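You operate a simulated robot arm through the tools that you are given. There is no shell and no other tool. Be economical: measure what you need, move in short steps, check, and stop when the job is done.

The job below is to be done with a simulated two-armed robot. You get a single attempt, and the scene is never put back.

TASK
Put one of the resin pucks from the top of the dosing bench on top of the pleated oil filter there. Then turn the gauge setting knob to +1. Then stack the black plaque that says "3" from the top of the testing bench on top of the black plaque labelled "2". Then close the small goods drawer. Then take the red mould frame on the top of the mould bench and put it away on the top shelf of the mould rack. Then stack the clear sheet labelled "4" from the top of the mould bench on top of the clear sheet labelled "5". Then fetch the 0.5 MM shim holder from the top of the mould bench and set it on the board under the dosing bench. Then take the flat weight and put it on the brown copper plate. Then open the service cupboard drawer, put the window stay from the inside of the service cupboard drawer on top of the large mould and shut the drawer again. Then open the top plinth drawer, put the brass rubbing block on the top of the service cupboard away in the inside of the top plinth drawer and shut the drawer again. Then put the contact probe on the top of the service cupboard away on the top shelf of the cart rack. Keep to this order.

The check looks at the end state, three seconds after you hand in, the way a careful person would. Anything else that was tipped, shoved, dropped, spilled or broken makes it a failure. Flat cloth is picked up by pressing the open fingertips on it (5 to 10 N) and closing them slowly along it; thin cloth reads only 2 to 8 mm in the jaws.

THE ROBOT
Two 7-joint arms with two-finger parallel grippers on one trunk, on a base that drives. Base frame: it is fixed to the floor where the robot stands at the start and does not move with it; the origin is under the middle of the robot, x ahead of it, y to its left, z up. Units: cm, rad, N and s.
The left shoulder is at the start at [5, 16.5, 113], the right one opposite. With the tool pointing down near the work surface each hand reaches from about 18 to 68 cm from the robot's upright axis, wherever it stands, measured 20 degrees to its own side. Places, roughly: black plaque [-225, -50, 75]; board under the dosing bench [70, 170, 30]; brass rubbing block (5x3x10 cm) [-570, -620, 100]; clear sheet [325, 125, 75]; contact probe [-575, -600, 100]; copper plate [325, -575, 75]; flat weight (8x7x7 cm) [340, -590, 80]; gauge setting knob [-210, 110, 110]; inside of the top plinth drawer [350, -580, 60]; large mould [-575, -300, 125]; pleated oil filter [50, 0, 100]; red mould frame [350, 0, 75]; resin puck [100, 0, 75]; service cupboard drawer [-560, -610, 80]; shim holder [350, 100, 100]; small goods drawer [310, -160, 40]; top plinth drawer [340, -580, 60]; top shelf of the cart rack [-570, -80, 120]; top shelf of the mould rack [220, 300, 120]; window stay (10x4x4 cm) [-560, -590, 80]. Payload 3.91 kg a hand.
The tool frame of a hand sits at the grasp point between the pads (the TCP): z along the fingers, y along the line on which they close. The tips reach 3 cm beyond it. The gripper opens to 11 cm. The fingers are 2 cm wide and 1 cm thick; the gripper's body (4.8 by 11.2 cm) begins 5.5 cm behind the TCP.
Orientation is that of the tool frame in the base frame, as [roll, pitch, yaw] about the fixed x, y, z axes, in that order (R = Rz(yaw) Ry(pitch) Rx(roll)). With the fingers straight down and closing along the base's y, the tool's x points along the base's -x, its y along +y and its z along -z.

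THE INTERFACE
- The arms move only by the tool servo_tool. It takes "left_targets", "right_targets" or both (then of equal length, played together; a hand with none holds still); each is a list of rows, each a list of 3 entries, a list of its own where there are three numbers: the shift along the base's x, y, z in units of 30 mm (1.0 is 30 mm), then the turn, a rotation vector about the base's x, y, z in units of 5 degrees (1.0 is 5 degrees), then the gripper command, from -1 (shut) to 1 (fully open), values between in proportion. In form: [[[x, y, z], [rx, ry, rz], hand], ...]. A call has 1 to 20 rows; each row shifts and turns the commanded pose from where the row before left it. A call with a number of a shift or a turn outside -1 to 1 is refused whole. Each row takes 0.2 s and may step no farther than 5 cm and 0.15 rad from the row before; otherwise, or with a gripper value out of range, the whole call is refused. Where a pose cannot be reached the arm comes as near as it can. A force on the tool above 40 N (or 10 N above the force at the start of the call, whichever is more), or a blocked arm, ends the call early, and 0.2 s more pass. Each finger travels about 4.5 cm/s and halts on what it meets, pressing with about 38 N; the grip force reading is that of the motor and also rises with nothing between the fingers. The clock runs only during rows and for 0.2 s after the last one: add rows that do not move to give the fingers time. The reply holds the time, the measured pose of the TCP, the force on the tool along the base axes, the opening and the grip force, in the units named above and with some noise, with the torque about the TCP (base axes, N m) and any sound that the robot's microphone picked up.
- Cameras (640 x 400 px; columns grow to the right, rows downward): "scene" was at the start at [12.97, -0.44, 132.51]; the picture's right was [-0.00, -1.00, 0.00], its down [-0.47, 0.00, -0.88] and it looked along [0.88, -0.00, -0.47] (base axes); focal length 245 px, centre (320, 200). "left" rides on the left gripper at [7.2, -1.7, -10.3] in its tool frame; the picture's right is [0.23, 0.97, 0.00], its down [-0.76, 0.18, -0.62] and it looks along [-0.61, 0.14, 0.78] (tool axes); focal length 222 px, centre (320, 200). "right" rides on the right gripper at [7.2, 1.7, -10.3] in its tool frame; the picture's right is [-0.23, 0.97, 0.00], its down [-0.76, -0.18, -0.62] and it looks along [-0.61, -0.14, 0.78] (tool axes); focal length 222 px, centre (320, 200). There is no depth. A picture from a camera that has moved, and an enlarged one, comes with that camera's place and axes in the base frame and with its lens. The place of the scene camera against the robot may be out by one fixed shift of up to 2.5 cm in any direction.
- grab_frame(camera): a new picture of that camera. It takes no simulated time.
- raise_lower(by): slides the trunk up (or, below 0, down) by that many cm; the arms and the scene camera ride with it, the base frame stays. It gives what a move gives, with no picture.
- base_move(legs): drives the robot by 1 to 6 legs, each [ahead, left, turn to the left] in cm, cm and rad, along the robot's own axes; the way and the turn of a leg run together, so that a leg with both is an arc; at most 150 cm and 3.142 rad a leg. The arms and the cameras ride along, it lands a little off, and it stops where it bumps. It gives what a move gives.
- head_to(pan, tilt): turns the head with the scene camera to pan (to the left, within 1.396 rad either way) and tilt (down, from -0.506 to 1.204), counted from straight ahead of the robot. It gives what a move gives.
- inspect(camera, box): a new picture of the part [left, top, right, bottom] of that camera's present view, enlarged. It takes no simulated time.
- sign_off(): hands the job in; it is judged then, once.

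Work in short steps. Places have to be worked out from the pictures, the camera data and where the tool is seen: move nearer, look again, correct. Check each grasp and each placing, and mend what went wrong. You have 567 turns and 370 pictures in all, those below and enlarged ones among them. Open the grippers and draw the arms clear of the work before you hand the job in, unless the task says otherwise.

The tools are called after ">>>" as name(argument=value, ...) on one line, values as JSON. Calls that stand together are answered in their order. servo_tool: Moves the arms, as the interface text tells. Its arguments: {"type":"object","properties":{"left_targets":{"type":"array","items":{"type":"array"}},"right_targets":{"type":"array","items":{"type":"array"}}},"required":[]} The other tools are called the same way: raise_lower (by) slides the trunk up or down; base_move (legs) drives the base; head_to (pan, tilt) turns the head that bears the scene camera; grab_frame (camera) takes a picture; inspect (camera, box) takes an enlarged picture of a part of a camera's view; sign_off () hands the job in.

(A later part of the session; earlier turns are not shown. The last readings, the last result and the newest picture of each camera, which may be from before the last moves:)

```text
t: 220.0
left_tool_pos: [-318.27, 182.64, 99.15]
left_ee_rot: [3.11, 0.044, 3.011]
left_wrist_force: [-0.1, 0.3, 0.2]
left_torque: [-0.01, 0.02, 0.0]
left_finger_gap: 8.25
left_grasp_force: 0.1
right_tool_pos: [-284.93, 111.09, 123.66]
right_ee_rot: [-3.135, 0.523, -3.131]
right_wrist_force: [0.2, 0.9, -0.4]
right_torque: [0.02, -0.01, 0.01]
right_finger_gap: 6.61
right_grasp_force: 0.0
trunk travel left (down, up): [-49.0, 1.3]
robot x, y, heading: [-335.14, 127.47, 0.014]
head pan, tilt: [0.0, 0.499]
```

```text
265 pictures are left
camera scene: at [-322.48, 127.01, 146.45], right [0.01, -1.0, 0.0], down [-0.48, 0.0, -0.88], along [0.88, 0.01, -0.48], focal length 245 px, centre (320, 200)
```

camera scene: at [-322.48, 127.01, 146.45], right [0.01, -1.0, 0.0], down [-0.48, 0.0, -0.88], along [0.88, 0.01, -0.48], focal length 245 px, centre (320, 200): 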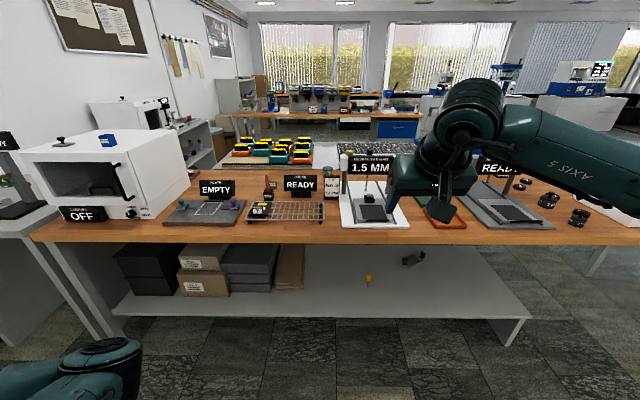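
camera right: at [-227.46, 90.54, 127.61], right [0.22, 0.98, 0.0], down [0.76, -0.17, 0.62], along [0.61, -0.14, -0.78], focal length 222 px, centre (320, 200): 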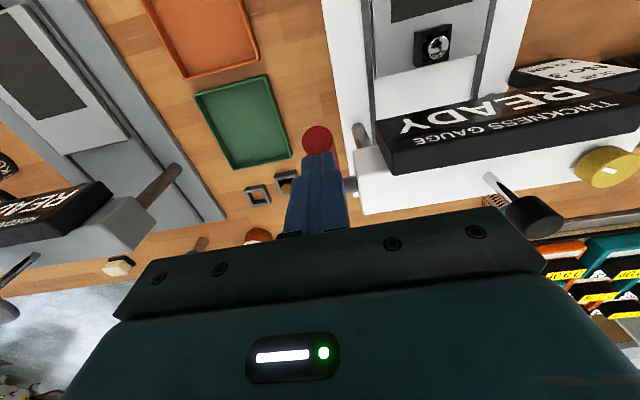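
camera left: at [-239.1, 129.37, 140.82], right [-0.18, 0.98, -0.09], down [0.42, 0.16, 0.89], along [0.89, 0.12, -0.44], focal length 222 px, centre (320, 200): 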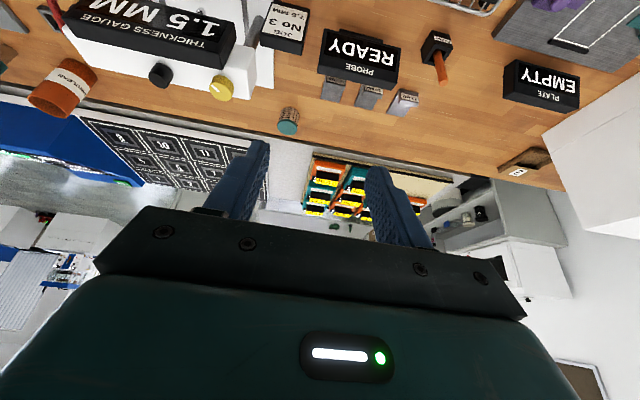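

The path is clear. I'm driving in 54 cm.

>>> base_move(legs=[[54, 0, -0.01]])

>>> grab_frame(camera="right")

>>> grab_frame(camera="scene")

```text
t: 223.2
left_tool_pos: [-263.25, 182.49, 99.3]
left_ee_rot: [3.111, 0.045, 2.997]
left_wrist_force: [-0.4, 0.7, 0.6]
left_torque: [0.0, -0.02, 0.0]
left_finger_gap: 8.25
left_grasp_force: 0.1
right_tool_pos: [-230.86, 110.65, 123.61]
right_ee_rot: [-3.135, 0.523, 3.14]
right_wrist_force: [-0.6, 0.0, -0.1]
right_torque: [-0.02, 0.05, -0.02]
right_finger_gap: 6.58
right_grasp_force: 0.1
trunk travel left (down, up): [-49.0, 1.3]
robot x, y, heading: [-280.93, 127.24, -0.003]
head pan, tilt: [0.0, 0.499]
```

```text
264 pictures are left
camera right: at [-242.31, 112.36, 128.94], right [0.2, 0.97, 0.11], down [0.35, -0.17, 0.92], along [0.92, -0.15, -0.37], focal length 222 px, centre (320, 200)
```

right: 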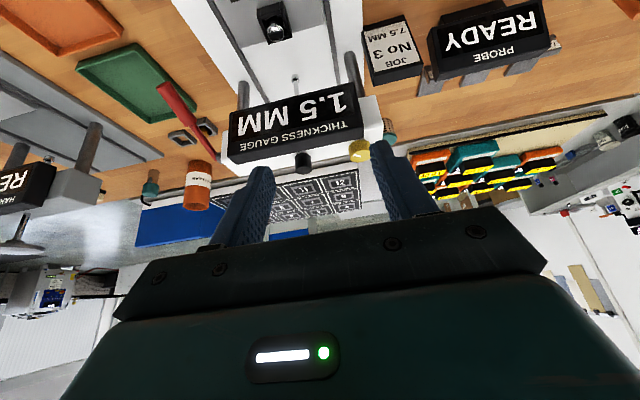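

```text
263 pictures are left
camera scene: at [-268.12, 127.0, 146.44], right [0.0, -1.0, 0.0], down [-0.48, 0.0, -0.88], along [0.88, 0.0, -0.48], focal length 245 px, centre (320, 200)
```

scene: 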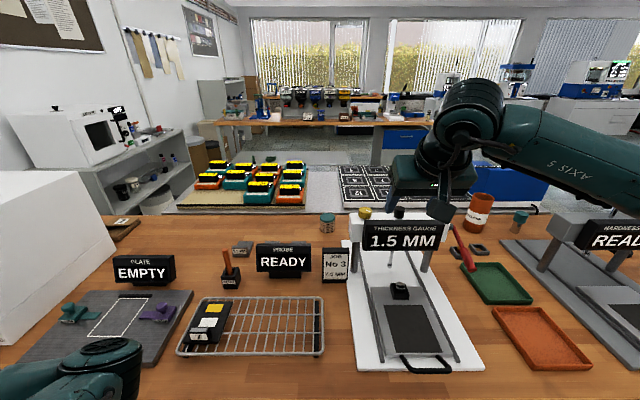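

I'm moving the right hand to straddle the knob with a -20° yaw, approaching diagonally.

>>> servo_tool(right_targets=[[[0.8, 0.25, -0.2], [0, 0, -0.9], 0.2], [[0.8, 0.25, -0.2], [0, 0, -0.9], 0.2], [[0.8, 0.25, -0.3], [0, 0, -0.9], 0.2], [[0.8, 0.25, -0.4], [0, 0, -0.9], 0.2], [[0.8, 0.25, -0.4], [0, 0, -0.8], 0.2], [[0.6, 0.2, -0.6], [0, 0, 0], 0.2], [[0.6, 0.04, -0.6], [0, 0, 0], 0.2]])

>>> grab_frame(camera="right")

>>> inspect(camera="scene", box=[310, 170, 470, 270])

```text
t: 224.8
left_tool_pos: [-263.29, 182.59, 99.15]
left_ee_rot: [3.113, 0.044, 2.998]
left_wrist_force: [-0.6, 0.0, 0.1]
left_torque: [-0.02, -0.01, 0.0]
left_finger_gap: 8.26
left_grasp_force: 0.0
right_tool_pos: [-215.15, 115.05, 115.53]
right_ee_rot: [-3.133, 0.526, 2.754]
right_wrist_force: [0.5, -0.8, 0.5]
right_torque: [-0.01, 0.01, -0.01]
right_finger_gap: 6.6
right_grasp_force: 0.1
trunk travel left (down, up): [-49.0, 1.3]
robot x, y, heading: [-281.43, 127.24, 0.0]
head pan, tilt: [0.0, 0.499]
```

```text
262 pictures are left
camera right: at [-225.14, 121.0, 120.82], right [0.55, 0.83, 0.11], down [0.26, -0.29, 0.92], along [0.79, -0.48, -0.37], focal length 222 px, centre (320, 200)
```

right: 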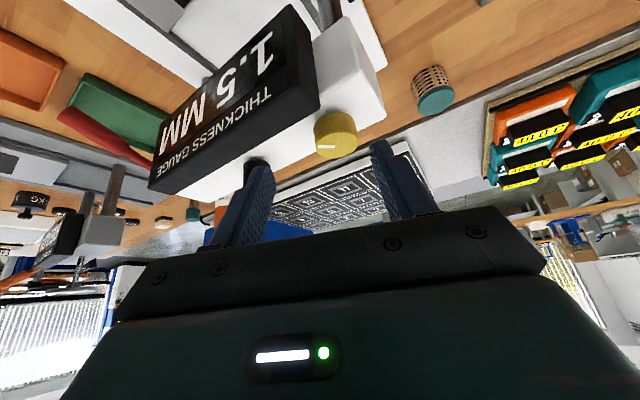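

```text
4.00 times, centred on (390, 220) of scene
camera zoom: at [-268.12, 127.02, 146.44], right [0.0, -1.0, 0.0], down [-0.48, 0.0, -0.88], along [0.88, 0.0, -0.48], focal length 980 px, centre (40, 120)
```

zoom: 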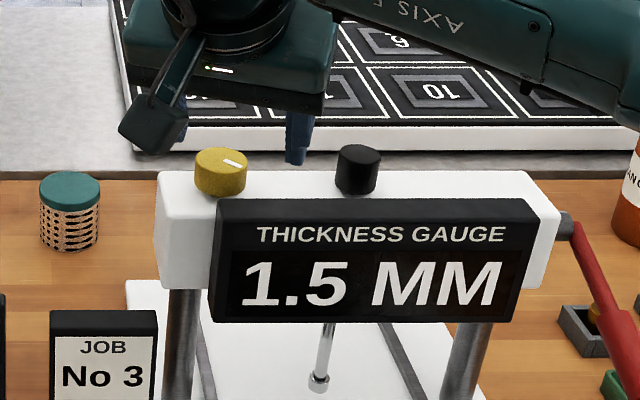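

I need about 3 cm more forward and 2.8 down to straddle the knob.

>>> servo_tool(right_targets=[[[0.5, 0.02, -0.3], [0, 0, 0], 0.2], [[0.5, 0, -0.4], [0, 0, 0], 0.2], [[0.05, 0, -0.25], [0, 0, 0], 0.2]])

>>> inspect(camera="right", box=[200, 80, 440, 230])

>>> inspect(camera="scene", box=[330, 190, 426, 250])

```text
t: 225.6
left_tool_pos: [-263.3, 182.54, 99.11]
left_ee_rot: [3.112, 0.046, 2.998]
left_wrist_force: [0.0, 0.5, -0.6]
left_torque: [0.01, -0.01, 0.01]
left_finger_gap: 8.28
left_grasp_force: 0.1
right_tool_pos: [-212.06, 115.06, 112.77]
right_ee_rot: [-3.135, 0.522, 2.755]
right_wrist_force: [-1.1, 0.9, -0.6]
right_torque: [-0.02, 0.01, 0.02]
right_finger_gap: 6.58
right_grasp_force: 0.1
trunk travel left (down, up): [-49.0, 1.3]
robot x, y, heading: [-280.8, 127.43, -0.004]
head pan, tilt: [0.0, 0.499]
```

```text
2.67 times, centred on (320, 155) of right
camera zoom: at [-222.13, 121.03, 117.97], right [0.55, 0.83, 0.11], down [0.26, -0.29, 0.92], along [0.79, -0.48, -0.37], focal length 592 px, centre (320, 320)
```

zoom: 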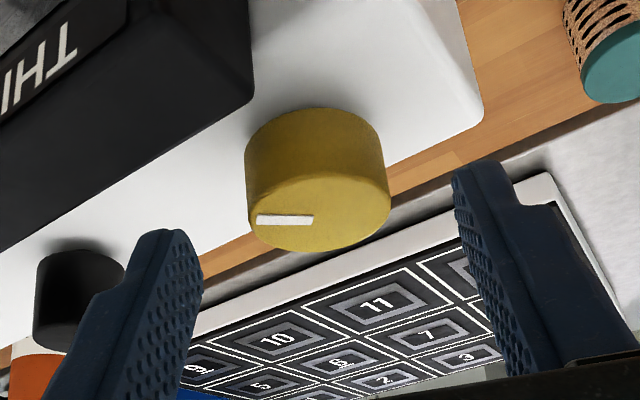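

```text
6.67 times, centred on (378, 220) of scene
camera zoom: at [-268.16, 126.99, 146.45], right [0.0, -1.0, 0.0], down [-0.48, 0.0, -0.88], along [0.88, 0.0, -0.48], focal length 1632 px, centre (-67, 67)
```

zoom: 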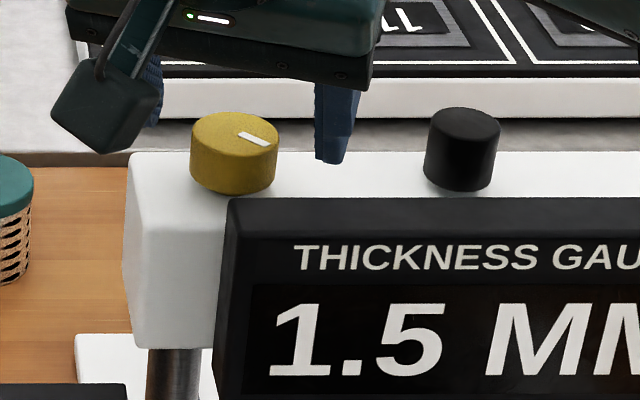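

Well placed. I'm closing and turning counter-clockwise 44°.

>>> servo_tool(right_targets=[[[0, 0, 0], [0, 0, 0], -0.2], [[0, 0, 0], [0, 0, 0], -0.5], [[0, 0, 0], [0, 0, 0], -0.5], [[0, 0, 0], [0, 0, 0], -0.5], [[-0.01, -0.035, 0], [0, 0, 1], -0.5], [[-0.01, -0.035, 0], [0, 0, 1], -0.5], [[0, -0.035, 0], [0, 0, 1], -0.5], [[0, -0.035, 0], [0, 0, 1], -0.5], [[0, -0.035, 0], [0, 0, 1], -0.5], [[0, -0.035, 0], [0, 0, 1], -0.5], [[0, -0.035, 0], [0, 0, 1], -0.5], [[0.01, -0.035, 0], [0, 0, 1], -0.5], [[0.01, -0.035, 0], [0, 0, 0.8], -0.5], [[0, 0, 0], [0, 0, 0], -0.5]])

>>> inspect(camera="scene", box=[330, 190, 458, 270])

```text
t: 228.6
left_tool_pos: [-263.3, 182.58, 99.11]
left_ee_rot: [3.112, 0.045, 2.996]
left_wrist_force: [0.4, 0.4, -0.2]
left_torque: [0.04, 0.01, -0.02]
left_finger_gap: 8.25
left_grasp_force: 0.0
right_tool_pos: [-212.09, 114.28, 112.7]
right_ee_rot: [-3.135, 0.522, -2.758]
right_wrist_force: [-5.3, 4.9, -5.1]
right_torque: [0.04, 0.31, 0.15]
right_finger_gap: 3.55
right_grasp_force: 45.2
trunk travel left (down, up): [-49.0, 1.3]
robot x, y, heading: [-281.14, 127.5, -0.001]
head pan, tilt: [0.0, 0.499]
```

```text
5.00 times, centred on (394, 230) of scene
camera zoom: at [-268.17, 127.08, 146.44], right [0.0, -1.0, 0.0], down [-0.48, 0.0, -0.88], along [0.88, 0.0, -0.48], focal length 1224 px, centre (-50, 50)
```

zoom: 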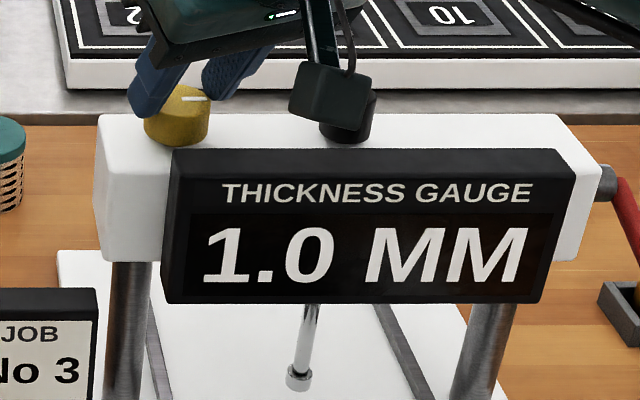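

It reads 1.0 at about 82°. I'm regripping for the last 42° to the first notch.

>>> servo_tool(right_targets=[[[0, 0, 0], [0, 0, 0], -0.1], [[0, 0, 0], [0, 0, 0], 0.2], [[-0.3, 0, 0.7], [0, 0, 0], 0.2], [[0, 0.035, 0.2], [0, 0, -1], 0.2], [[0, 0.035, 0], [0, 0, -1], 0.2], [[0, 0.035, 0], [0, 0, -1], 0.2], [[0, 0.035, 0], [0, 0, -1], 0.2], [[0, 0.035, 0], [0, 0, -1], 0.2], [[0, 0.035, 0], [0, 0, -1], 0.2], [[0, 0.035, 0], [0, 0, -1], 0.2], [[0, 0.035, 0], [0, 0, -1], 0.2], [[0, 0.02, 0], [0, 0, -0.8], 0.2], [[0.3, 0, -0.4], [0, 0, 0], 0.2], [[0, 0, -0.5], [0, 0, 0], 0.2]])

>>> inspect(camera="right", box=[200, 80, 440, 230])

```text
t: 231.6
left_tool_pos: [-263.29, 182.35, 99.16]
left_ee_rot: [3.111, 0.045, 2.998]
left_wrist_force: [-0.6, -0.4, 0.7]
left_torque: [0.0, 0.0, 0.02]
left_finger_gap: 8.26
left_grasp_force: 0.0
right_tool_pos: [-212.14, 115.18, 112.68]
right_ee_rot: [-3.134, 0.523, 2.756]
right_wrist_force: [0.2, 1.1, 1.5]
right_torque: [0.01, 0.01, 0.03]
right_finger_gap: 6.63
right_grasp_force: 0.1
trunk travel left (down, up): [-49.0, 1.3]
robot x, y, heading: [-281.25, 127.5, -0.001]
head pan, tilt: [0.0, 0.499]
```

```text
2.67 times, centred on (320, 155) of right
camera zoom: at [-222.08, 121.03, 117.99], right [0.55, 0.83, 0.11], down [0.26, -0.29, 0.92], along [0.79, -0.48, -0.37], focal length 592 px, centre (320, 320)
```

zoom: 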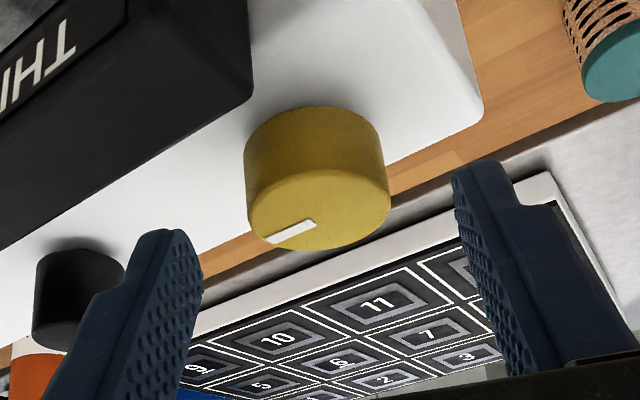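

I'm checking the pointer angle from the scene camera before the last turn.

>>> inspect(camera="scene", box=[350, 198, 382, 218])

```text
16.00 times, centred on (366, 208) of scene
camera zoom: at [-268.16, 126.99, 146.45], right [0.0, -1.0, 0.0], down [-0.48, 0.0, -0.88], along [0.88, 0.0, -0.48], focal length 3918 px, centre (-416, 72)
```

zoom: 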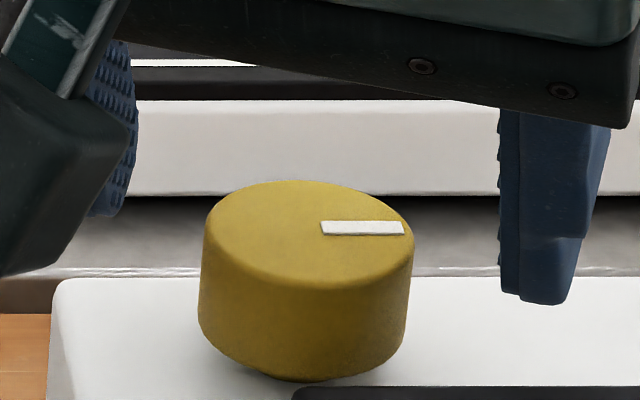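

By image geometry the pointer is at about 90°. I'm turning counter-clockwise in steps, measuring pointer angle and reading each time, to find the 0.5 plateau and its centre.

>>> servo_tool(right_targets=[[[0, 0, 0], [0, 0, 0], -0.2], [[0, 0, 0], [0, 0, 0], -0.5], [[0, 0, 0], [0, 0, 0], -0.5], [[0, 0, 0], [0, 0, 0], -0.5], [[-0.01, -0.035, 0], [0, 0, 1], -0.5], [[-0.01, -0.035, 0], [0, 0, 1], -0.5], [[0, -0.035, 0], [0, 0, 1], -0.5], [[0, -0.035, 0], [0, 0, 1], -0.5], [[0, 0, 0], [0, 0, 0], -0.5]])

>>> inspect(camera="scene", box=[340, 190, 436, 250])

```text
t: 233.6
left_tool_pos: [-263.28, 182.65, 99.2]
left_ee_rot: [3.112, 0.046, 2.995]
left_wrist_force: [-0.4, 0.0, 0.0]
left_torque: [0.0, 0.04, -0.02]
left_finger_gap: 8.23
left_grasp_force: 0.1
right_tool_pos: [-212.26, 114.71, 112.82]
right_ee_rot: [-3.134, 0.523, 3.108]
right_wrist_force: [0.7, 4.3, -3.2]
right_torque: [0.2, -0.48, 0.02]
right_finger_gap: 3.55
right_grasp_force: 45.2
trunk travel left (down, up): [-49.0, 1.3]
robot x, y, heading: [-280.85, 127.52, 0.001]
head pan, tilt: [0.0, 0.499]
```

```text
6.67 times, centred on (388, 220) of scene
camera zoom: at [-268.13, 127.06, 146.44], right [0.0, -1.0, 0.0], down [-0.48, 0.0, -0.88], along [0.88, 0.0, -0.48], focal length 1632 px, centre (-133, 67)
```

zoom: 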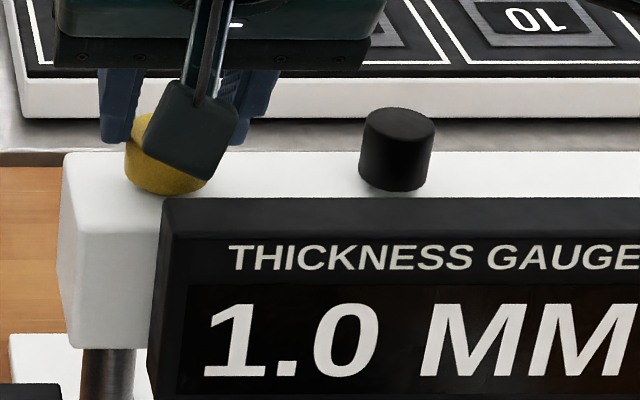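

The wrist camera hides the pointer here. I'm continuing another 10° at a time and watching the reading.

>>> servo_tool(right_targets=[[[0, -0.035, 0], [0, 0, 1], -0.5], [[0, -0.035, 0], [0, 0, 1], -0.5], [[0, 0, 0], [0, 0, 0], -0.5]])

>>> inspect(camera="scene", box=[340, 190, 436, 250])

>>> servo_tool(right_targets=[[[0, -0.035, 0], [0, 0, 1], -0.5], [[0.01, -0.035, 0], [0, 0, 1], -0.5], [[0, 0, 0], [0, 0, 0], -0.5]])

>>> inspect(camera="scene", box=[340, 190, 436, 250])

```text
t: 234.4
left_tool_pos: [-263.3, 182.64, 99.1]
left_ee_rot: [3.112, 0.044, 2.995]
left_wrist_force: [-0.6, 0.5, 0.4]
left_torque: [-0.02, 0.02, 0.0]
left_finger_gap: 8.24
left_grasp_force: 0.1
right_tool_pos: [-212.24, 114.54, 112.76]
right_ee_rot: [-3.135, 0.524, -3.003]
right_wrist_force: [0.5, 5.8, -1.5]
right_torque: [0.13, 0.09, 0.09]
right_finger_gap: 3.53
right_grasp_force: 45.0
trunk travel left (down, up): [-49.0, 1.3]
robot x, y, heading: [-280.93, 127.25, -0.004]
head pan, tilt: [0.0, 0.499]
```

```text
6.67 times, centred on (388, 220) of scene
camera zoom: at [-268.12, 127.09, 146.45], right [0.0, -1.0, 0.0], down [-0.48, 0.0, -0.88], along [0.88, 0.0, -0.48], focal length 1632 px, centre (-133, 67)
```

zoom: 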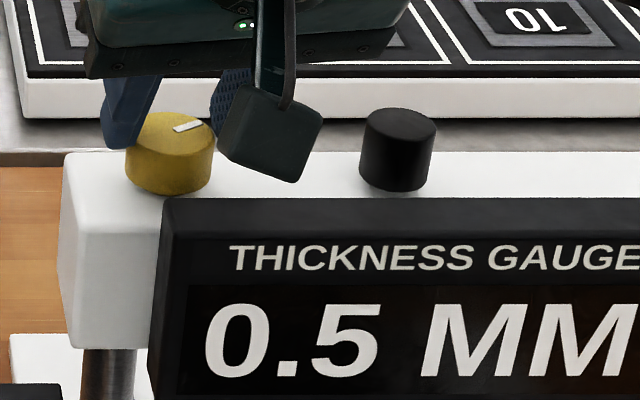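

```text
t: 235.2
left_tool_pos: [-263.26, 182.6, 99.07]
left_ee_rot: [3.112, 0.045, 2.997]
left_wrist_force: [-0.5, 1.2, 0.3]
left_torque: [-0.03, -0.01, -0.01]
left_finger_gap: 8.24
left_grasp_force: 0.1
right_tool_pos: [-212.19, 114.35, 112.8]
right_ee_rot: [-3.136, 0.523, -2.827]
right_wrist_force: [3.0, 8.2, 0.0]
right_torque: [0.21, 0.53, 0.08]
right_finger_gap: 3.55
right_grasp_force: 45.1
trunk travel left (down, up): [-49.0, 1.3]
robot x, y, heading: [-281.07, 127.69, -0.004]
head pan, tilt: [0.0, 0.499]
```

```text
6.67 times, centred on (388, 220) of scene
camera zoom: at [-268.12, 127.12, 146.44], right [0.0, -1.0, 0.0], down [-0.48, 0.0, -0.88], along [0.88, 0.0, -0.48], focal length 1632 px, centre (-133, 67)
```

zoom: 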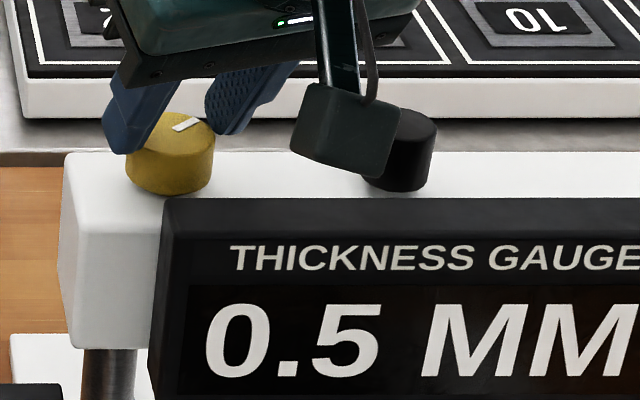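

The pointer is at about 46° reading 0.5, and it read 0.5 at about 60° too. I'm stepping back clockwise in 5° steps to pin the 0.5/1.0 transition.

>>> servo_tool(right_targets=[[[0, 0.035, 0], [0, 0, -1], -0.5], [[0, 0.035, 0], [0, 0, -1], -0.5], [[0, 0.035, 0], [0, 0, -1], -0.5], [[0, 0, 0], [0, 0, 0], -0.5]])

>>> inspect(camera="scene", box=[340, 190, 420, 240])

>>> servo_tool(right_targets=[[[0, 0.035, 0], [0, 0, -1], -0.5], [[0, 0, 0], [0, 0, 0], -0.5]])

>>> inspect(camera="scene", box=[340, 190, 420, 240])

```text
t: 236.2
left_tool_pos: [-263.34, 182.57, 99.09]
left_ee_rot: [3.111, 0.046, 2.995]
left_wrist_force: [-0.2, -0.9, 0.2]
left_torque: [0.02, -0.02, -0.05]
left_finger_gap: 8.26
left_grasp_force: 0.1
right_tool_pos: [-212.22, 114.6, 112.72]
right_ee_rot: [-3.133, 0.523, -3.091]
right_wrist_force: [-2.6, 7.4, -2.3]
right_torque: [0.5, -0.78, 0.09]
right_finger_gap: 3.57
right_grasp_force: 44.5
trunk travel left (down, up): [-49.0, 1.3]
robot x, y, heading: [-281.14, 127.41, -0.005]
head pan, tilt: [0.0, 0.499]
```

```text
8.00 times, centred on (380, 215) of scene
camera zoom: at [-268.18, 127.1, 146.44], right [0.0, -1.0, 0.0], down [-0.48, 0.0, -0.88], along [0.88, 0.0, -0.48], focal length 1959 px, centre (-160, 80)
```

zoom: 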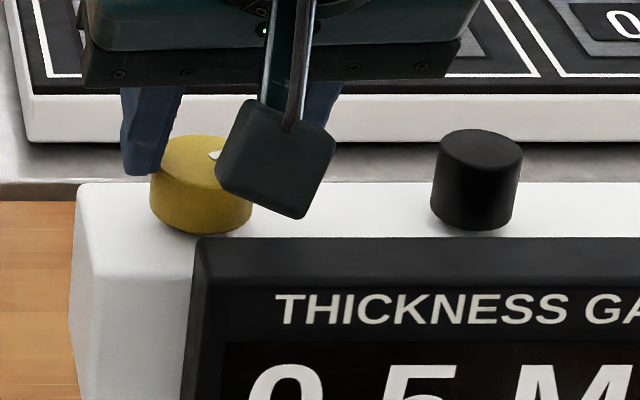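

```text
t: 236.8
left_tool_pos: [-263.25, 182.65, 99.11]
left_ee_rot: [3.113, 0.049, 2.996]
left_wrist_force: [-0.5, 0.9, 0.1]
left_torque: [0.0, 0.03, -0.01]
left_finger_gap: 8.23
left_grasp_force: 0.1
right_tool_pos: [-212.15, 114.62, 112.66]
right_ee_rot: [-3.133, 0.524, 3.105]
right_wrist_force: [-2.9, 8.1, -2.0]
right_torque: [0.33, -0.33, 0.02]
right_finger_gap: 3.54
right_grasp_force: 44.7
trunk travel left (down, up): [-49.0, 1.3]
robot x, y, heading: [-280.98, 127.58, -0.004]
head pan, tilt: [0.0, 0.499]
```

```text
8.00 times, centred on (380, 215) of scene
camera zoom: at [-268.19, 127.1, 146.45], right [0.0, -1.0, 0.0], down [-0.48, 0.0, -0.88], along [0.88, 0.0, -0.48], focal length 1959 px, centre (-160, 80)
```

zoom: 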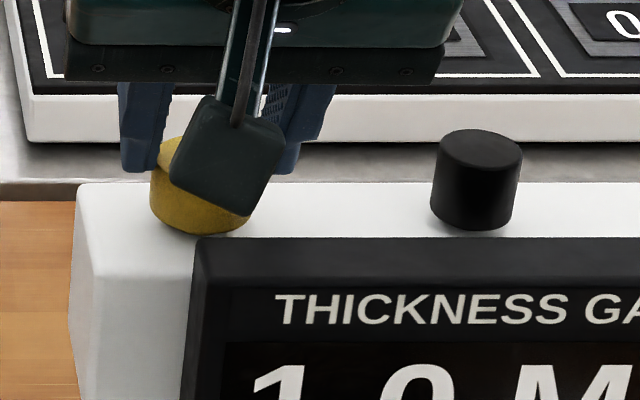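

The upper transition lies near hand angle 0°. Now I'm turning counter-clockwise to find the lower transition (0.5 to 0.0), so I can centre between them.

>>> servo_tool(right_targets=[[[0, -0.035, 0], [0, 0, 1], -0.5], [[0, -0.035, 0], [0, 0, 1], -0.5], [[0, -0.035, 0], [0, 0, 1], -0.5], [[0, -0.035, 0], [0, 0, 1], -0.5], [[0.01, -0.03, 0], [0, 0, 1], -0.5], [[0.01, -0.03, 0], [0, 0, 1], -0.5], [[0.01, -0.03, 0], [0, 0, 1], -0.5], [[0.01, -0.03, 0], [0, 0, 1], -0.5], [[0, 0, 0], [0, 0, 0], -0.5]])

>>> inspect(camera="scene", box=[340, 190, 420, 240])

```text
t: 238.8
left_tool_pos: [-263.1, 182.7, 99.08]
left_ee_rot: [3.113, 0.045, 2.996]
left_wrist_force: [-0.1, 0.7, -0.1]
left_torque: [0.03, 0.01, -0.04]
left_finger_gap: 8.25
left_grasp_force: 0.1
right_tool_pos: [-212.07, 114.23, 112.67]
right_ee_rot: [-3.135, 0.524, -2.698]
right_wrist_force: [0.4, 9.7, -2.1]
right_torque: [0.35, 0.03, 0.05]
right_finger_gap: 3.55
right_grasp_force: 44.8
right hand out of reach, approached as far as the arm can: row 7, 8
trunk travel left (down, up): [-49.0, 1.3]
robot x, y, heading: [-281.1, 127.36, -0.002]
head pan, tilt: [0.0, 0.499]
```

```text
8.00 times, centred on (380, 215) of scene
camera zoom: at [-268.12, 127.13, 146.44], right [0.0, -1.0, 0.0], down [-0.48, 0.0, -0.88], along [0.88, 0.0, -0.48], focal length 1959 px, centre (-160, 80)
```

zoom: 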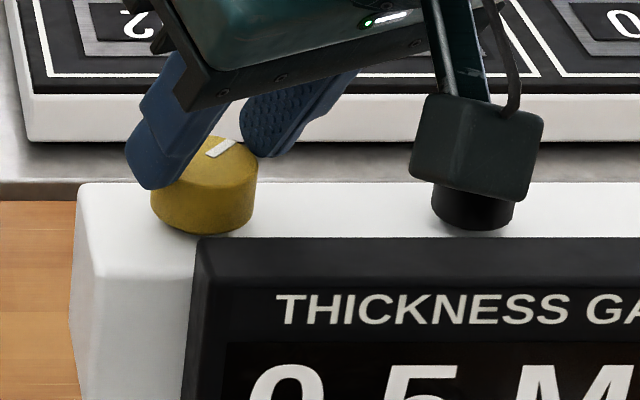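

The pointer is at about 45°, reading 0.5, roughly 20° below the transition and therefore near the middle of the first notch. I'm releasing carefully and backing off.

>>> servo_tool(right_targets=[[[0, 0, 0], [0, 0, 0], -0.2], [[0, 0, 0], [0, 0, 0], 0.1], [[0, 0, 0], [0, 0, 0], 0.2], [[-0.3, 0, 0.6], [0, 0, -0.3], 0.2], [[-0.7, 0, 0.8], [0, 0, -1], 0.2], [[-0.9, 0, 0.5], [0, 0, -1], 0.2], [[-0.9, 0, 0.3], [0, 0, -1], 0.2], [[-0.9, 0, 0], [0, 0, -1], 0.2], [[-0.9, 0, 0], [0, 0, -0.8], 0.2]])

>>> inspect(camera="scene", box=[340, 190, 420, 240])

>>> inspect(camera="scene", box=[340, 170, 500, 270])

```text
t: 240.8
left_tool_pos: [-263.27, 182.56, 99.18]
left_ee_rot: [3.112, 0.046, 2.997]
left_wrist_force: [0.3, 0.8, 0.6]
left_torque: [0.03, -0.01, 0.02]
left_finger_gap: 8.22
left_grasp_force: 0.1
right_tool_pos: [-225.85, 113.79, 119.46]
right_ee_rot: [-3.134, 0.523, 3.138]
right_wrist_force: [0.5, 0.3, -0.1]
right_torque: [-0.03, -0.01, -0.01]
right_finger_gap: 6.6
right_grasp_force: 0.1
trunk travel left (down, up): [-49.0, 1.3]
robot x, y, heading: [-281.03, 127.19, -0.005]
head pan, tilt: [0.0, 0.499]
```

```text
8.00 times, centred on (380, 215) of scene
camera zoom: at [-268.21, 127.0, 146.45], right [0.0, -1.0, 0.0], down [-0.48, 0.0, -0.88], along [0.88, 0.0, -0.48], focal length 1959 px, centre (-160, 80)
```

zoom: 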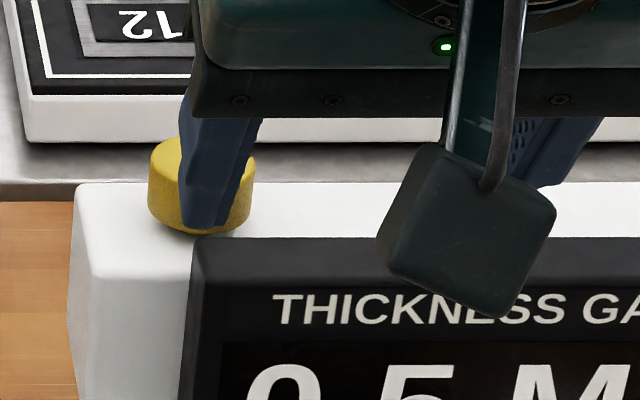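

```text
4.00 times, centred on (420, 220) of scene
camera zoom: at [-268.21, 127.0, 146.45], right [0.0, -1.0, 0.0], down [-0.48, 0.0, -0.88], along [0.88, 0.0, -0.48], focal length 980 px, centre (-80, 120)
```

zoom: 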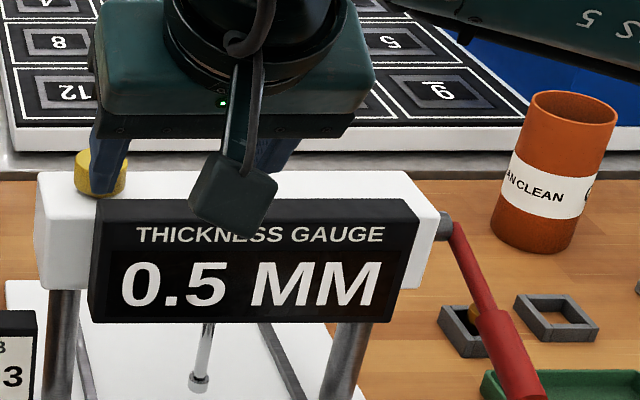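

The reading is 0.5 and the pointer is in place. Next I put the lever back up, so I'm backing off, shifting right and returning so the right hand faces the lever.

>>> base_move(legs=[[-20, 0, 0], [0, -27, 0], [20, 0, 0]])

>>> servo_tool(right_targets=[[[0, 0, 0.5], [0, 1, 0], 0], [[0, 0, 0.3], [0, 1, 0], 0], [[0, 0, 0], [0, 1, 0], 0], [[0, 0, 0], [0, 1, 0], 0]])

>>> grab_frame(camera="right")

>>> grab_frame(camera="scene")

```text
t: 246.1
left_tool_pos: [-263.55, 155.57, 99.18]
left_ee_rot: [3.111, 0.045, 2.998]
left_wrist_force: [0.1, 0.0, 0.3]
left_torque: [0.01, 0.02, -0.02]
left_finger_gap: 8.27
left_grasp_force: 0.1
right_tool_pos: [-225.82, 86.88, 119.25]
right_ee_rot: [-3.136, 0.523, -3.14]
right_wrist_force: [-0.5, 0.0, 0.9]
right_torque: [0.01, 0.02, 0.02]
right_finger_gap: 6.63
right_grasp_force: 0.1
trunk travel left (down, up): [-49.0, 1.3]
robot x, y, heading: [-281.61, 100.48, -0.003]
head pan, tilt: [0.0, 0.499]
```

```text
t: 247.1
left_tool_pos: [-263.7, 155.65, 99.36]
left_ee_rot: [3.112, 0.046, 3.0]
left_wrist_force: [0.3, -0.5, 0.8]
left_torque: [0.0, 0.02, 0.0]
left_finger_gap: 8.24
left_grasp_force: 0.1
right_tool_pos: [-225.99, 86.93, 121.76]
right_ee_rot: [-3.133, 0.172, -3.14]
right_wrist_force: [0.3, -0.8, 0.5]
right_torque: [-0.01, -0.02, 0.01]
right_finger_gap: 5.49
right_grasp_force: 0.1
trunk travel left (down, up): [-49.0, 1.3]
robot x, y, heading: [-281.19, 100.08, 0.002]
head pan, tilt: [0.0, 0.499]
```

```text
247 pictures are left
camera right: at [-234.95, 88.63, 130.64], right [0.22, 0.97, 0.03], down [0.64, -0.17, 0.75], along [0.73, -0.15, -0.67], focal length 222 px, centre (320, 200)
```

right: 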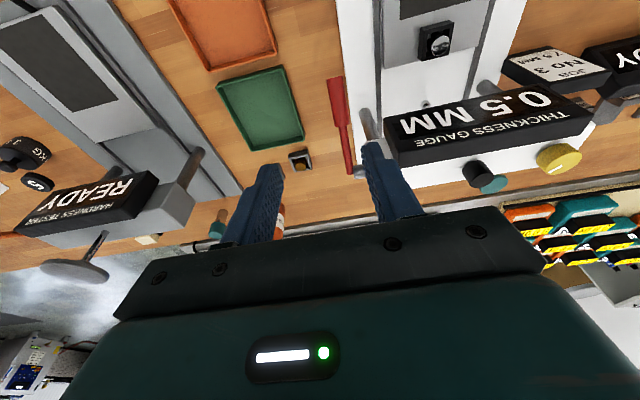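

```text
246 pictures are left
camera scene: at [-268.32, 100.01, 146.44], right [0.0, -1.0, 0.0], down [-0.48, 0.0, -0.88], along [0.88, 0.0, -0.48], focal length 245 px, centre (320, 200)
```

scene: 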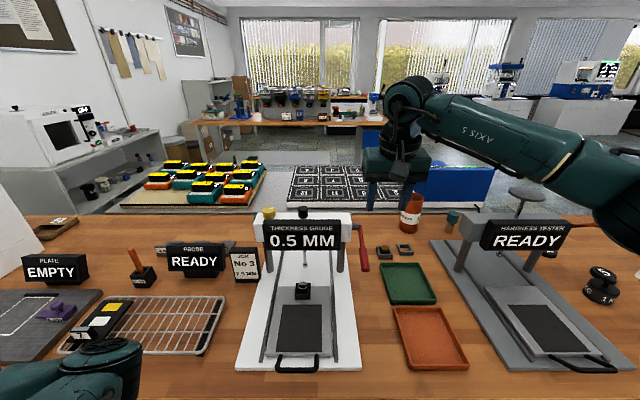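

The handle's middle is at about [-220.2, 88.7, 102.5]. I'm lowering the open fingers to straddle it.

>>> servo_tool(right_targets=[[[0.6, 0.25, -0.8], [0, 0, 0], 0], [[0.6, 0.25, -0.8], [0, 0, 0], 0], [[0.6, 0, -0.9], [0, 0, 0], 0], [[0, 0, -0.9], [0, 0, 0], 0], [[0, 0, -0.9], [0, 0, 0], 0], [[0, 0, -0.8], [0, 0, 0], 0]])

>>> grab_frame(camera="right")

>>> inspect(camera="scene", box=[280, 180, 440, 280])

```text
t: 248.5
left_tool_pos: [-263.7, 155.62, 99.16]
left_ee_rot: [3.111, 0.046, 2.999]
left_wrist_force: [-0.3, 1.2, 0.4]
left_torque: [-0.03, 0.0, -0.01]
left_finger_gap: 8.24
left_grasp_force: 0.1
right_tool_pos: [-220.59, 88.32, 106.4]
right_ee_rot: [-3.135, 0.175, -3.139]
right_wrist_force: [0.6, 0.6, -0.4]
right_torque: [0.0, -0.01, -0.03]
right_finger_gap: 5.53
right_grasp_force: 0.1
trunk travel left (down, up): [-49.0, 1.3]
robot x, y, heading: [-281.16, 100.09, -0.001]
head pan, tilt: [0.0, 0.499]
```

```text
245 pictures are left
camera right: at [-229.53, 90.05, 115.31], right [0.22, 0.97, 0.03], down [0.64, -0.17, 0.75], along [0.73, -0.15, -0.66], focal length 222 px, centre (320, 200)
```

right: 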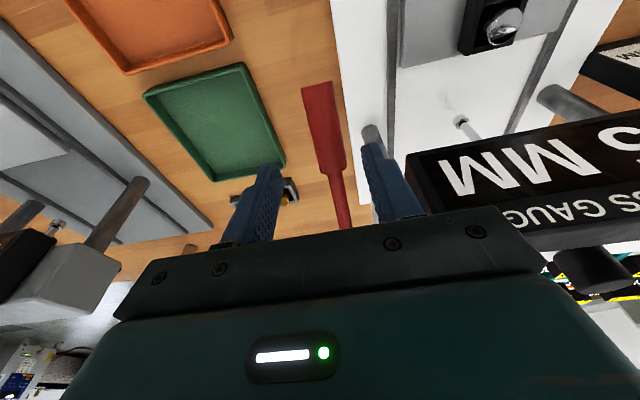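

```text
4.00 times, centred on (360, 230) of scene
camera zoom: at [-268.33, 99.98, 146.45], right [0.0, -1.0, 0.0], down [-0.48, 0.0, -0.88], along [0.88, 0.0, -0.48], focal length 980 px, centre (160, 80)
```

zoom: 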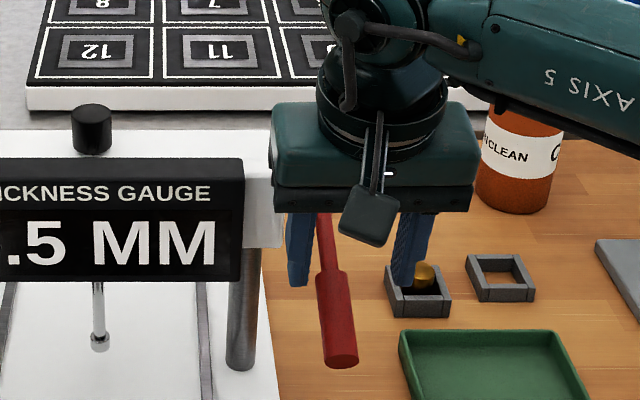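

The grip part of the handle lies slightly lower, around [-220.5, 88.8, 100.8]. I'm going down 3.4 cm and pinching it.

>>> servo_tool(right_targets=[[[-0.1, 0.05, -0.6], [0, 0, 0], 0], [[0, 0, -0.55], [0, 0, 0], 0], [[0, 0, 0], [0, 0, 0], -0.4], [[0, 0, 0], [0, 0, 0], -0.8], [[0, 0, 0], [0, 0, 0], -0.8], [[0, 0, 0], [0, 0, 0], -0.8]])

>>> inspect(camera="scene", box=[280, 180, 440, 280])

```text
t: 249.9
left_tool_pos: [-263.73, 155.89, 99.1]
left_ee_rot: [3.113, 0.045, 3.0]
left_wrist_force: [-0.3, -0.4, -0.3]
left_torque: [-0.03, 0.01, 0.03]
left_finger_gap: 8.26
left_grasp_force: 0.0
right_tool_pos: [-220.87, 88.94, 103.09]
right_ee_rot: [-3.137, 0.173, -3.136]
right_wrist_force: [1.8, 17.0, -3.1]
right_torque: [0.62, 0.18, -0.15]
right_finger_gap: 2.16
right_grasp_force: 45.3
trunk travel left (down, up): [-49.0, 1.3]
robot x, y, heading: [-281.2, 100.41, -0.003]
head pan, tilt: [0.0, 0.499]
```

```text
4.00 times, centred on (360, 230) of scene
camera zoom: at [-268.29, 100.23, 146.44], right [0.0, -1.0, 0.0], down [-0.48, 0.0, -0.88], along [0.88, 0.0, -0.48], focal length 980 px, centre (160, 80)
```

zoom: 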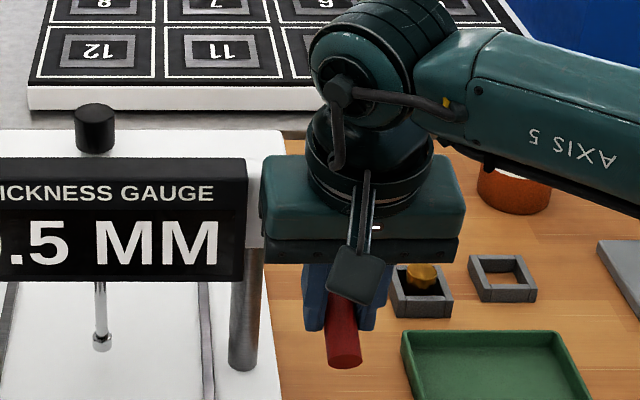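

Gripped (gap 2.16). I'm lifting the lever along its arc about the shaft, with a slight y relief.

>>> servo_tool(right_targets=[[[0, 0.1, 0], [0, 0, 0], -0.64], [[-0.34, 0, 0.44], [0, 0, 0], -0.64], [[-0.26, 0, 0.49], [0, 0, 0], -0.64], [[-0.17, 0, 0.52], [0, 0, 0], -0.64], [[-0.08, 0, 0.55], [0, 0, 0], -0.64], [[0, 0, 0], [0, 0, 0], -0.64]])

>>> inspect(camera="scene", box=[280, 180, 440, 280])

```text
t: 251.3
left_tool_pos: [-263.76, 155.53, 99.17]
left_ee_rot: [3.112, 0.047, 3.0]
left_wrist_force: [-0.4, 0.1, 0.3]
left_torque: [-0.03, 0.03, 0.04]
left_finger_gap: 8.24
left_grasp_force: 0.0
right_tool_pos: [-223.55, 88.74, 108.9]
right_ee_rot: [-3.134, 0.175, 3.141]
right_wrist_force: [-0.4, -1.0, 0.3]
right_torque: [-0.01, 0.02, 0.0]
right_finger_gap: 1.99
right_grasp_force: 0.0
trunk travel left (down, up): [-49.0, 1.3]
robot x, y, heading: [-281.18, 100.36, -0.001]
head pan, tilt: [0.0, 0.499]
```

```text
4.00 times, centred on (360, 230) of scene
camera zoom: at [-268.34, 100.0, 146.45], right [0.0, -1.0, 0.0], down [-0.48, 0.0, -0.88], along [0.88, 0.0, -0.48], focal length 980 px, centre (160, 80)
```

zoom: 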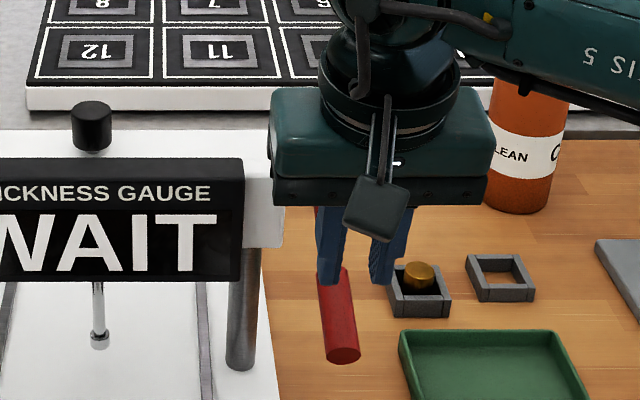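

The grip slipped off (gap 1.99, force 0). I'm reopening, going back down and gripping fully this time.

>>> servo_tool(right_targets=[[[0, 0, 0], [0, 0, 0], 0], [[0.3, 0, -0.2], [0, 0, 0], 0], [[0.3, 0, -0.5], [0, 0, 0], 0], [[0.2, 0.03, -0.6], [0, 0, 0], 0], [[0, 0, -0.6], [0, 0, 0], 0], [[0, 0, 0], [0, 0, 0], 0]])

>>> grab_frame(camera="right")

>>> inspect(camera="scene", box=[280, 180, 440, 280])

```text
t: 252.7
left_tool_pos: [-263.74, 155.51, 99.27]
left_ee_rot: [3.111, 0.045, 3.001]
left_wrist_force: [0.3, 0.0, -0.5]
left_torque: [0.02, 0.02, -0.02]
left_finger_gap: 8.25
left_grasp_force: 0.0
right_tool_pos: [-220.99, 88.95, 103.45]
right_ee_rot: [-3.135, 0.174, -3.139]
right_wrist_force: [-0.4, -0.5, 0.3]
right_torque: [-0.02, 0.02, -0.04]
right_finger_gap: 5.5
right_grasp_force: 0.1
trunk travel left (down, up): [-49.0, 1.3]
robot x, y, heading: [-281.59, 100.64, 0.003]
head pan, tilt: [0.0, 0.499]
```

```text
241 pictures are left
camera right: at [-229.98, 90.67, 112.17], right [0.22, 0.97, 0.03], down [0.64, -0.17, 0.75], along [0.73, -0.15, -0.66], focal length 222 px, centre (320, 200)
```

right: 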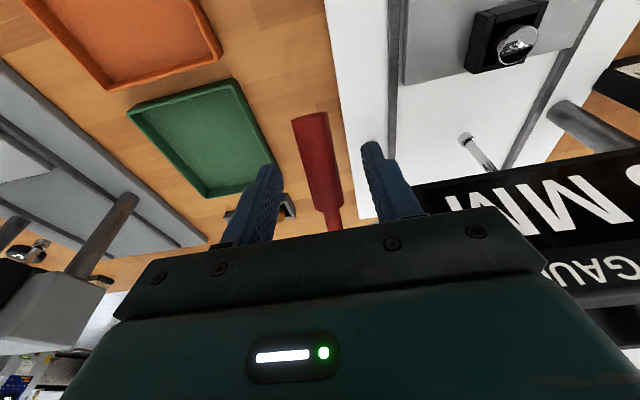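

```text
4.00 times, centred on (360, 230) of scene
camera zoom: at [-268.35, 100.0, 146.45], right [0.0, -1.0, 0.0], down [-0.48, 0.0, -0.88], along [0.88, 0.0, -0.48], focal length 980 px, centre (160, 80)
```

zoom: 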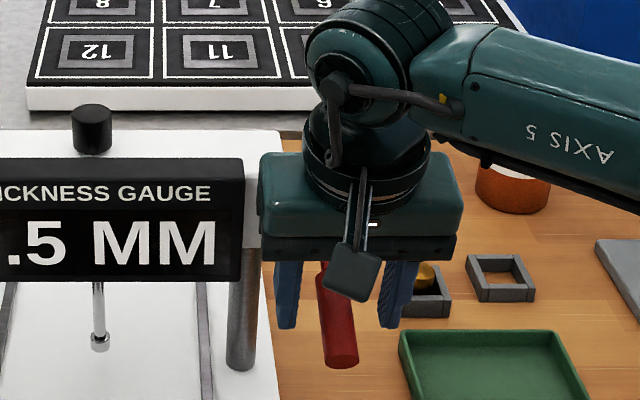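

The lever is still within the fingers. I'm lowering 0.7 cm more, gripping fully, and lifting the whole arc.

>>> servo_tool(right_targets=[[[-0.15, -0.03, -0.25], [0, 0, 0], 0], [[0, 0, 0], [0, 0, 0], -0.5], [[0, 0, 0], [0, 0, 0], -0.95], [[0, 0, 0], [0, 0, 0], -0.95], [[0, 0, 0], [0, 0, 0], -0.95]])

>>> servo_tool(right_targets=[[[-0.17, 0, 0.22], [0, 0, 0], -0.95], [[-0.17, 0, 0.22], [0, 0, 0], -0.95], [[-0.13, 0, 0.25], [0, 0, 0], -0.95], [[-0.13, 0, 0.25], [0, 0, 0], -0.95], [[-0.09, 0, 0.26], [0, 0, 0], -0.95], [[-0.09, 0, 0.26], [0, 0, 0], -0.95], [[-0.04, 0, 0.28], [0, 0, 0], -0.95], [[-0.04, 0, 0.28], [0, 0, 0], -0.95], [[0, 0, 0], [0, 0, 0], -0.95]])

>>> inspect(camera="scene", box=[280, 180, 440, 280])

```text
t: 253.9
left_tool_pos: [-263.56, 155.63, 99.14]
left_ee_rot: [3.111, 0.045, 3.001]
left_wrist_force: [-0.6, 0.2, -0.1]
left_torque: [0.0, -0.02, -0.02]
left_finger_gap: 8.27
left_grasp_force: 0.0
right_tool_pos: [-221.42, 88.99, 102.53]
right_ee_rot: [-3.136, 0.175, -3.138]
right_wrist_force: [1.5, 5.4, -1.1]
right_torque: [0.21, -0.04, -0.11]
right_finger_gap: 2.13
right_grasp_force: 45.3
trunk travel left (down, up): [-49.0, 1.3]
robot x, y, heading: [-281.11, 100.41, 0.0]
head pan, tilt: [0.0, 0.499]
```

```text
t: 255.9
left_tool_pos: [-263.48, 155.69, 98.91]
left_ee_rot: [3.113, 0.04, 3.0]
left_wrist_force: [0.4, -0.1, 0.0]
left_torque: [0.01, 0.01, 0.04]
left_finger_gap: 8.26
left_grasp_force: 0.0
right_tool_pos: [-223.68, 88.88, 108.47]
right_ee_rot: [-3.136, 0.173, -3.139]
right_wrist_force: [20.3, 10.7, -12.9]
right_torque: [0.23, 0.63, -0.01]
right_finger_gap: 2.17
right_grasp_force: 45.5
trunk travel left (down, up): [-49.0, 1.3]
robot x, y, heading: [-281.43, 100.3, 0.004]
head pan, tilt: [0.0, 0.499]
```

```text
4.00 times, centred on (360, 230) of scene
camera zoom: at [-267.89, 100.12, 146.39], right [0.0, -1.0, 0.0], down [-0.48, 0.0, -0.88], along [0.88, 0.0, -0.48], focal length 980 px, centre (160, 80)
```

zoom: 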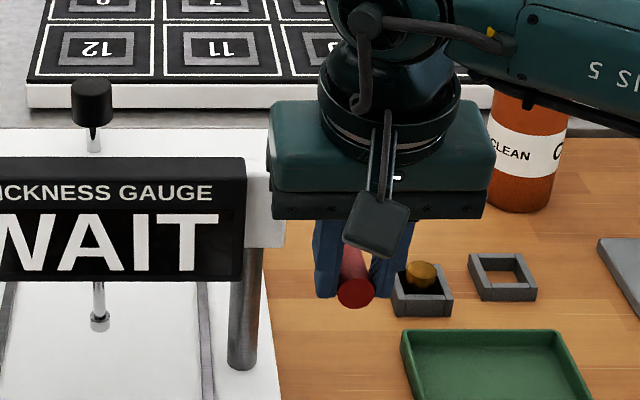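

The lever is coming up (the plunger rises too). The pull shows a slightly smaller radius, so I'm continuing the arc with more +x.

>>> servo_tool(right_targets=[[[0.15, -0.05, 0.25], [0, 0, 0], -0.95], [[0.08, 0, 0.27], [0, 0, 0], -0.95], [[0.08, 0, 0.27], [0, 0, 0], -0.95], [[0.1, 0, 0.26], [0, 0, 0], -0.95], [[0.12, 0, 0.25], [0, 0, 0], -0.95], [[0.14, 0, 0.24], [0, 0, 0], -0.95], [[0, 0, 0], [0, 0, 0], -0.95]])

>>> inspect(camera="scene", box=[280, 180, 440, 280])

```text
t: 257.5
left_tool_pos: [-263.71, 155.66, 99.07]
left_ee_rot: [3.115, 0.046, 2.999]
left_wrist_force: [0.0, 0.2, -0.5]
left_torque: [0.01, 0.0, -0.03]
left_finger_gap: 8.25
left_grasp_force: 0.0
right_tool_pos: [-222.15, 88.96, 113.23]
right_ee_rot: [-3.135, 0.171, -3.138]
right_wrist_force: [-8.1, 14.7, -7.8]
right_torque: [0.33, 1.49, 0.07]
right_finger_gap: 2.16
right_grasp_force: 44.4
trunk travel left (down, up): [-49.0, 1.3]
robot x, y, heading: [-281.17, 100.63, -0.001]
head pan, tilt: [0.0, 0.499]
```

```text
4.00 times, centred on (360, 230) of scene
camera zoom: at [-268.36, 100.2, 146.45], right [0.0, -1.0, 0.0], down [-0.48, 0.0, -0.88], along [0.88, 0.0, -0.48], focal length 980 px, centre (160, 80)
```

zoom: 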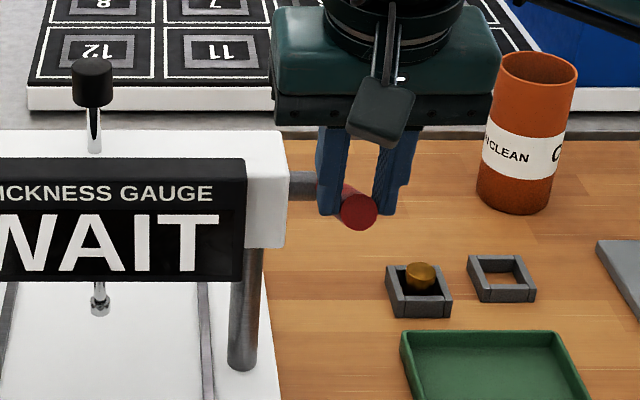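

Almost there; the tip still needs about 3.5 cm of height. I'm continuing the arc.

>>> servo_tool(right_targets=[[[0.1, -0.05, 0.23], [0, 0, 0], -0.95], [[0.12, -0.05, 0.22], [0, 0, 0], -0.95], [[0.14, -0.05, 0.22], [0, 0, 0], -0.95], [[0.15, 0, 0.2], [0, 0, 0], -0.95], [[0, 0, 0], [0, 0, 0], -0.95]])

>>> inspect(camera="scene", box=[280, 180, 440, 280])

```text
t: 258.7
left_tool_pos: [-263.54, 155.83, 98.96]
left_ee_rot: [3.116, 0.045, 3.0]
left_wrist_force: [-0.3, 0.1, -0.5]
left_torque: [0.0, -0.02, 0.0]
left_finger_gap: 8.25
left_grasp_force: 0.0
right_tool_pos: [-220.48, 89.12, 115.68]
right_ee_rot: [-3.136, 0.17, -3.131]
right_wrist_force: [-6.8, 28.9, -21.6]
right_torque: [0.75, -0.55, -0.11]
right_finger_gap: 2.16
right_grasp_force: 45.3
trunk travel left (down, up): [-49.0, 1.3]
robot x, y, heading: [-281.48, 100.3, -0.0]
head pan, tilt: [0.0, 0.499]
```

```text
4.00 times, centred on (360, 230) of scene
camera zoom: at [-268.22, 100.41, 146.41], right [0.0, -1.0, 0.0], down [-0.48, 0.0, -0.88], along [0.88, 0.0, -0.48], focal length 980 px, centre (160, 80)
```

zoom: 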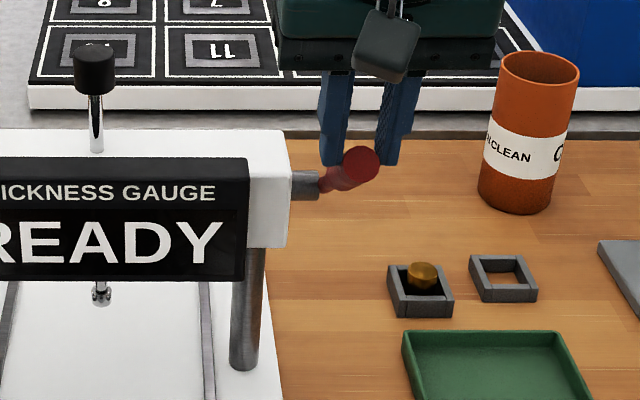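

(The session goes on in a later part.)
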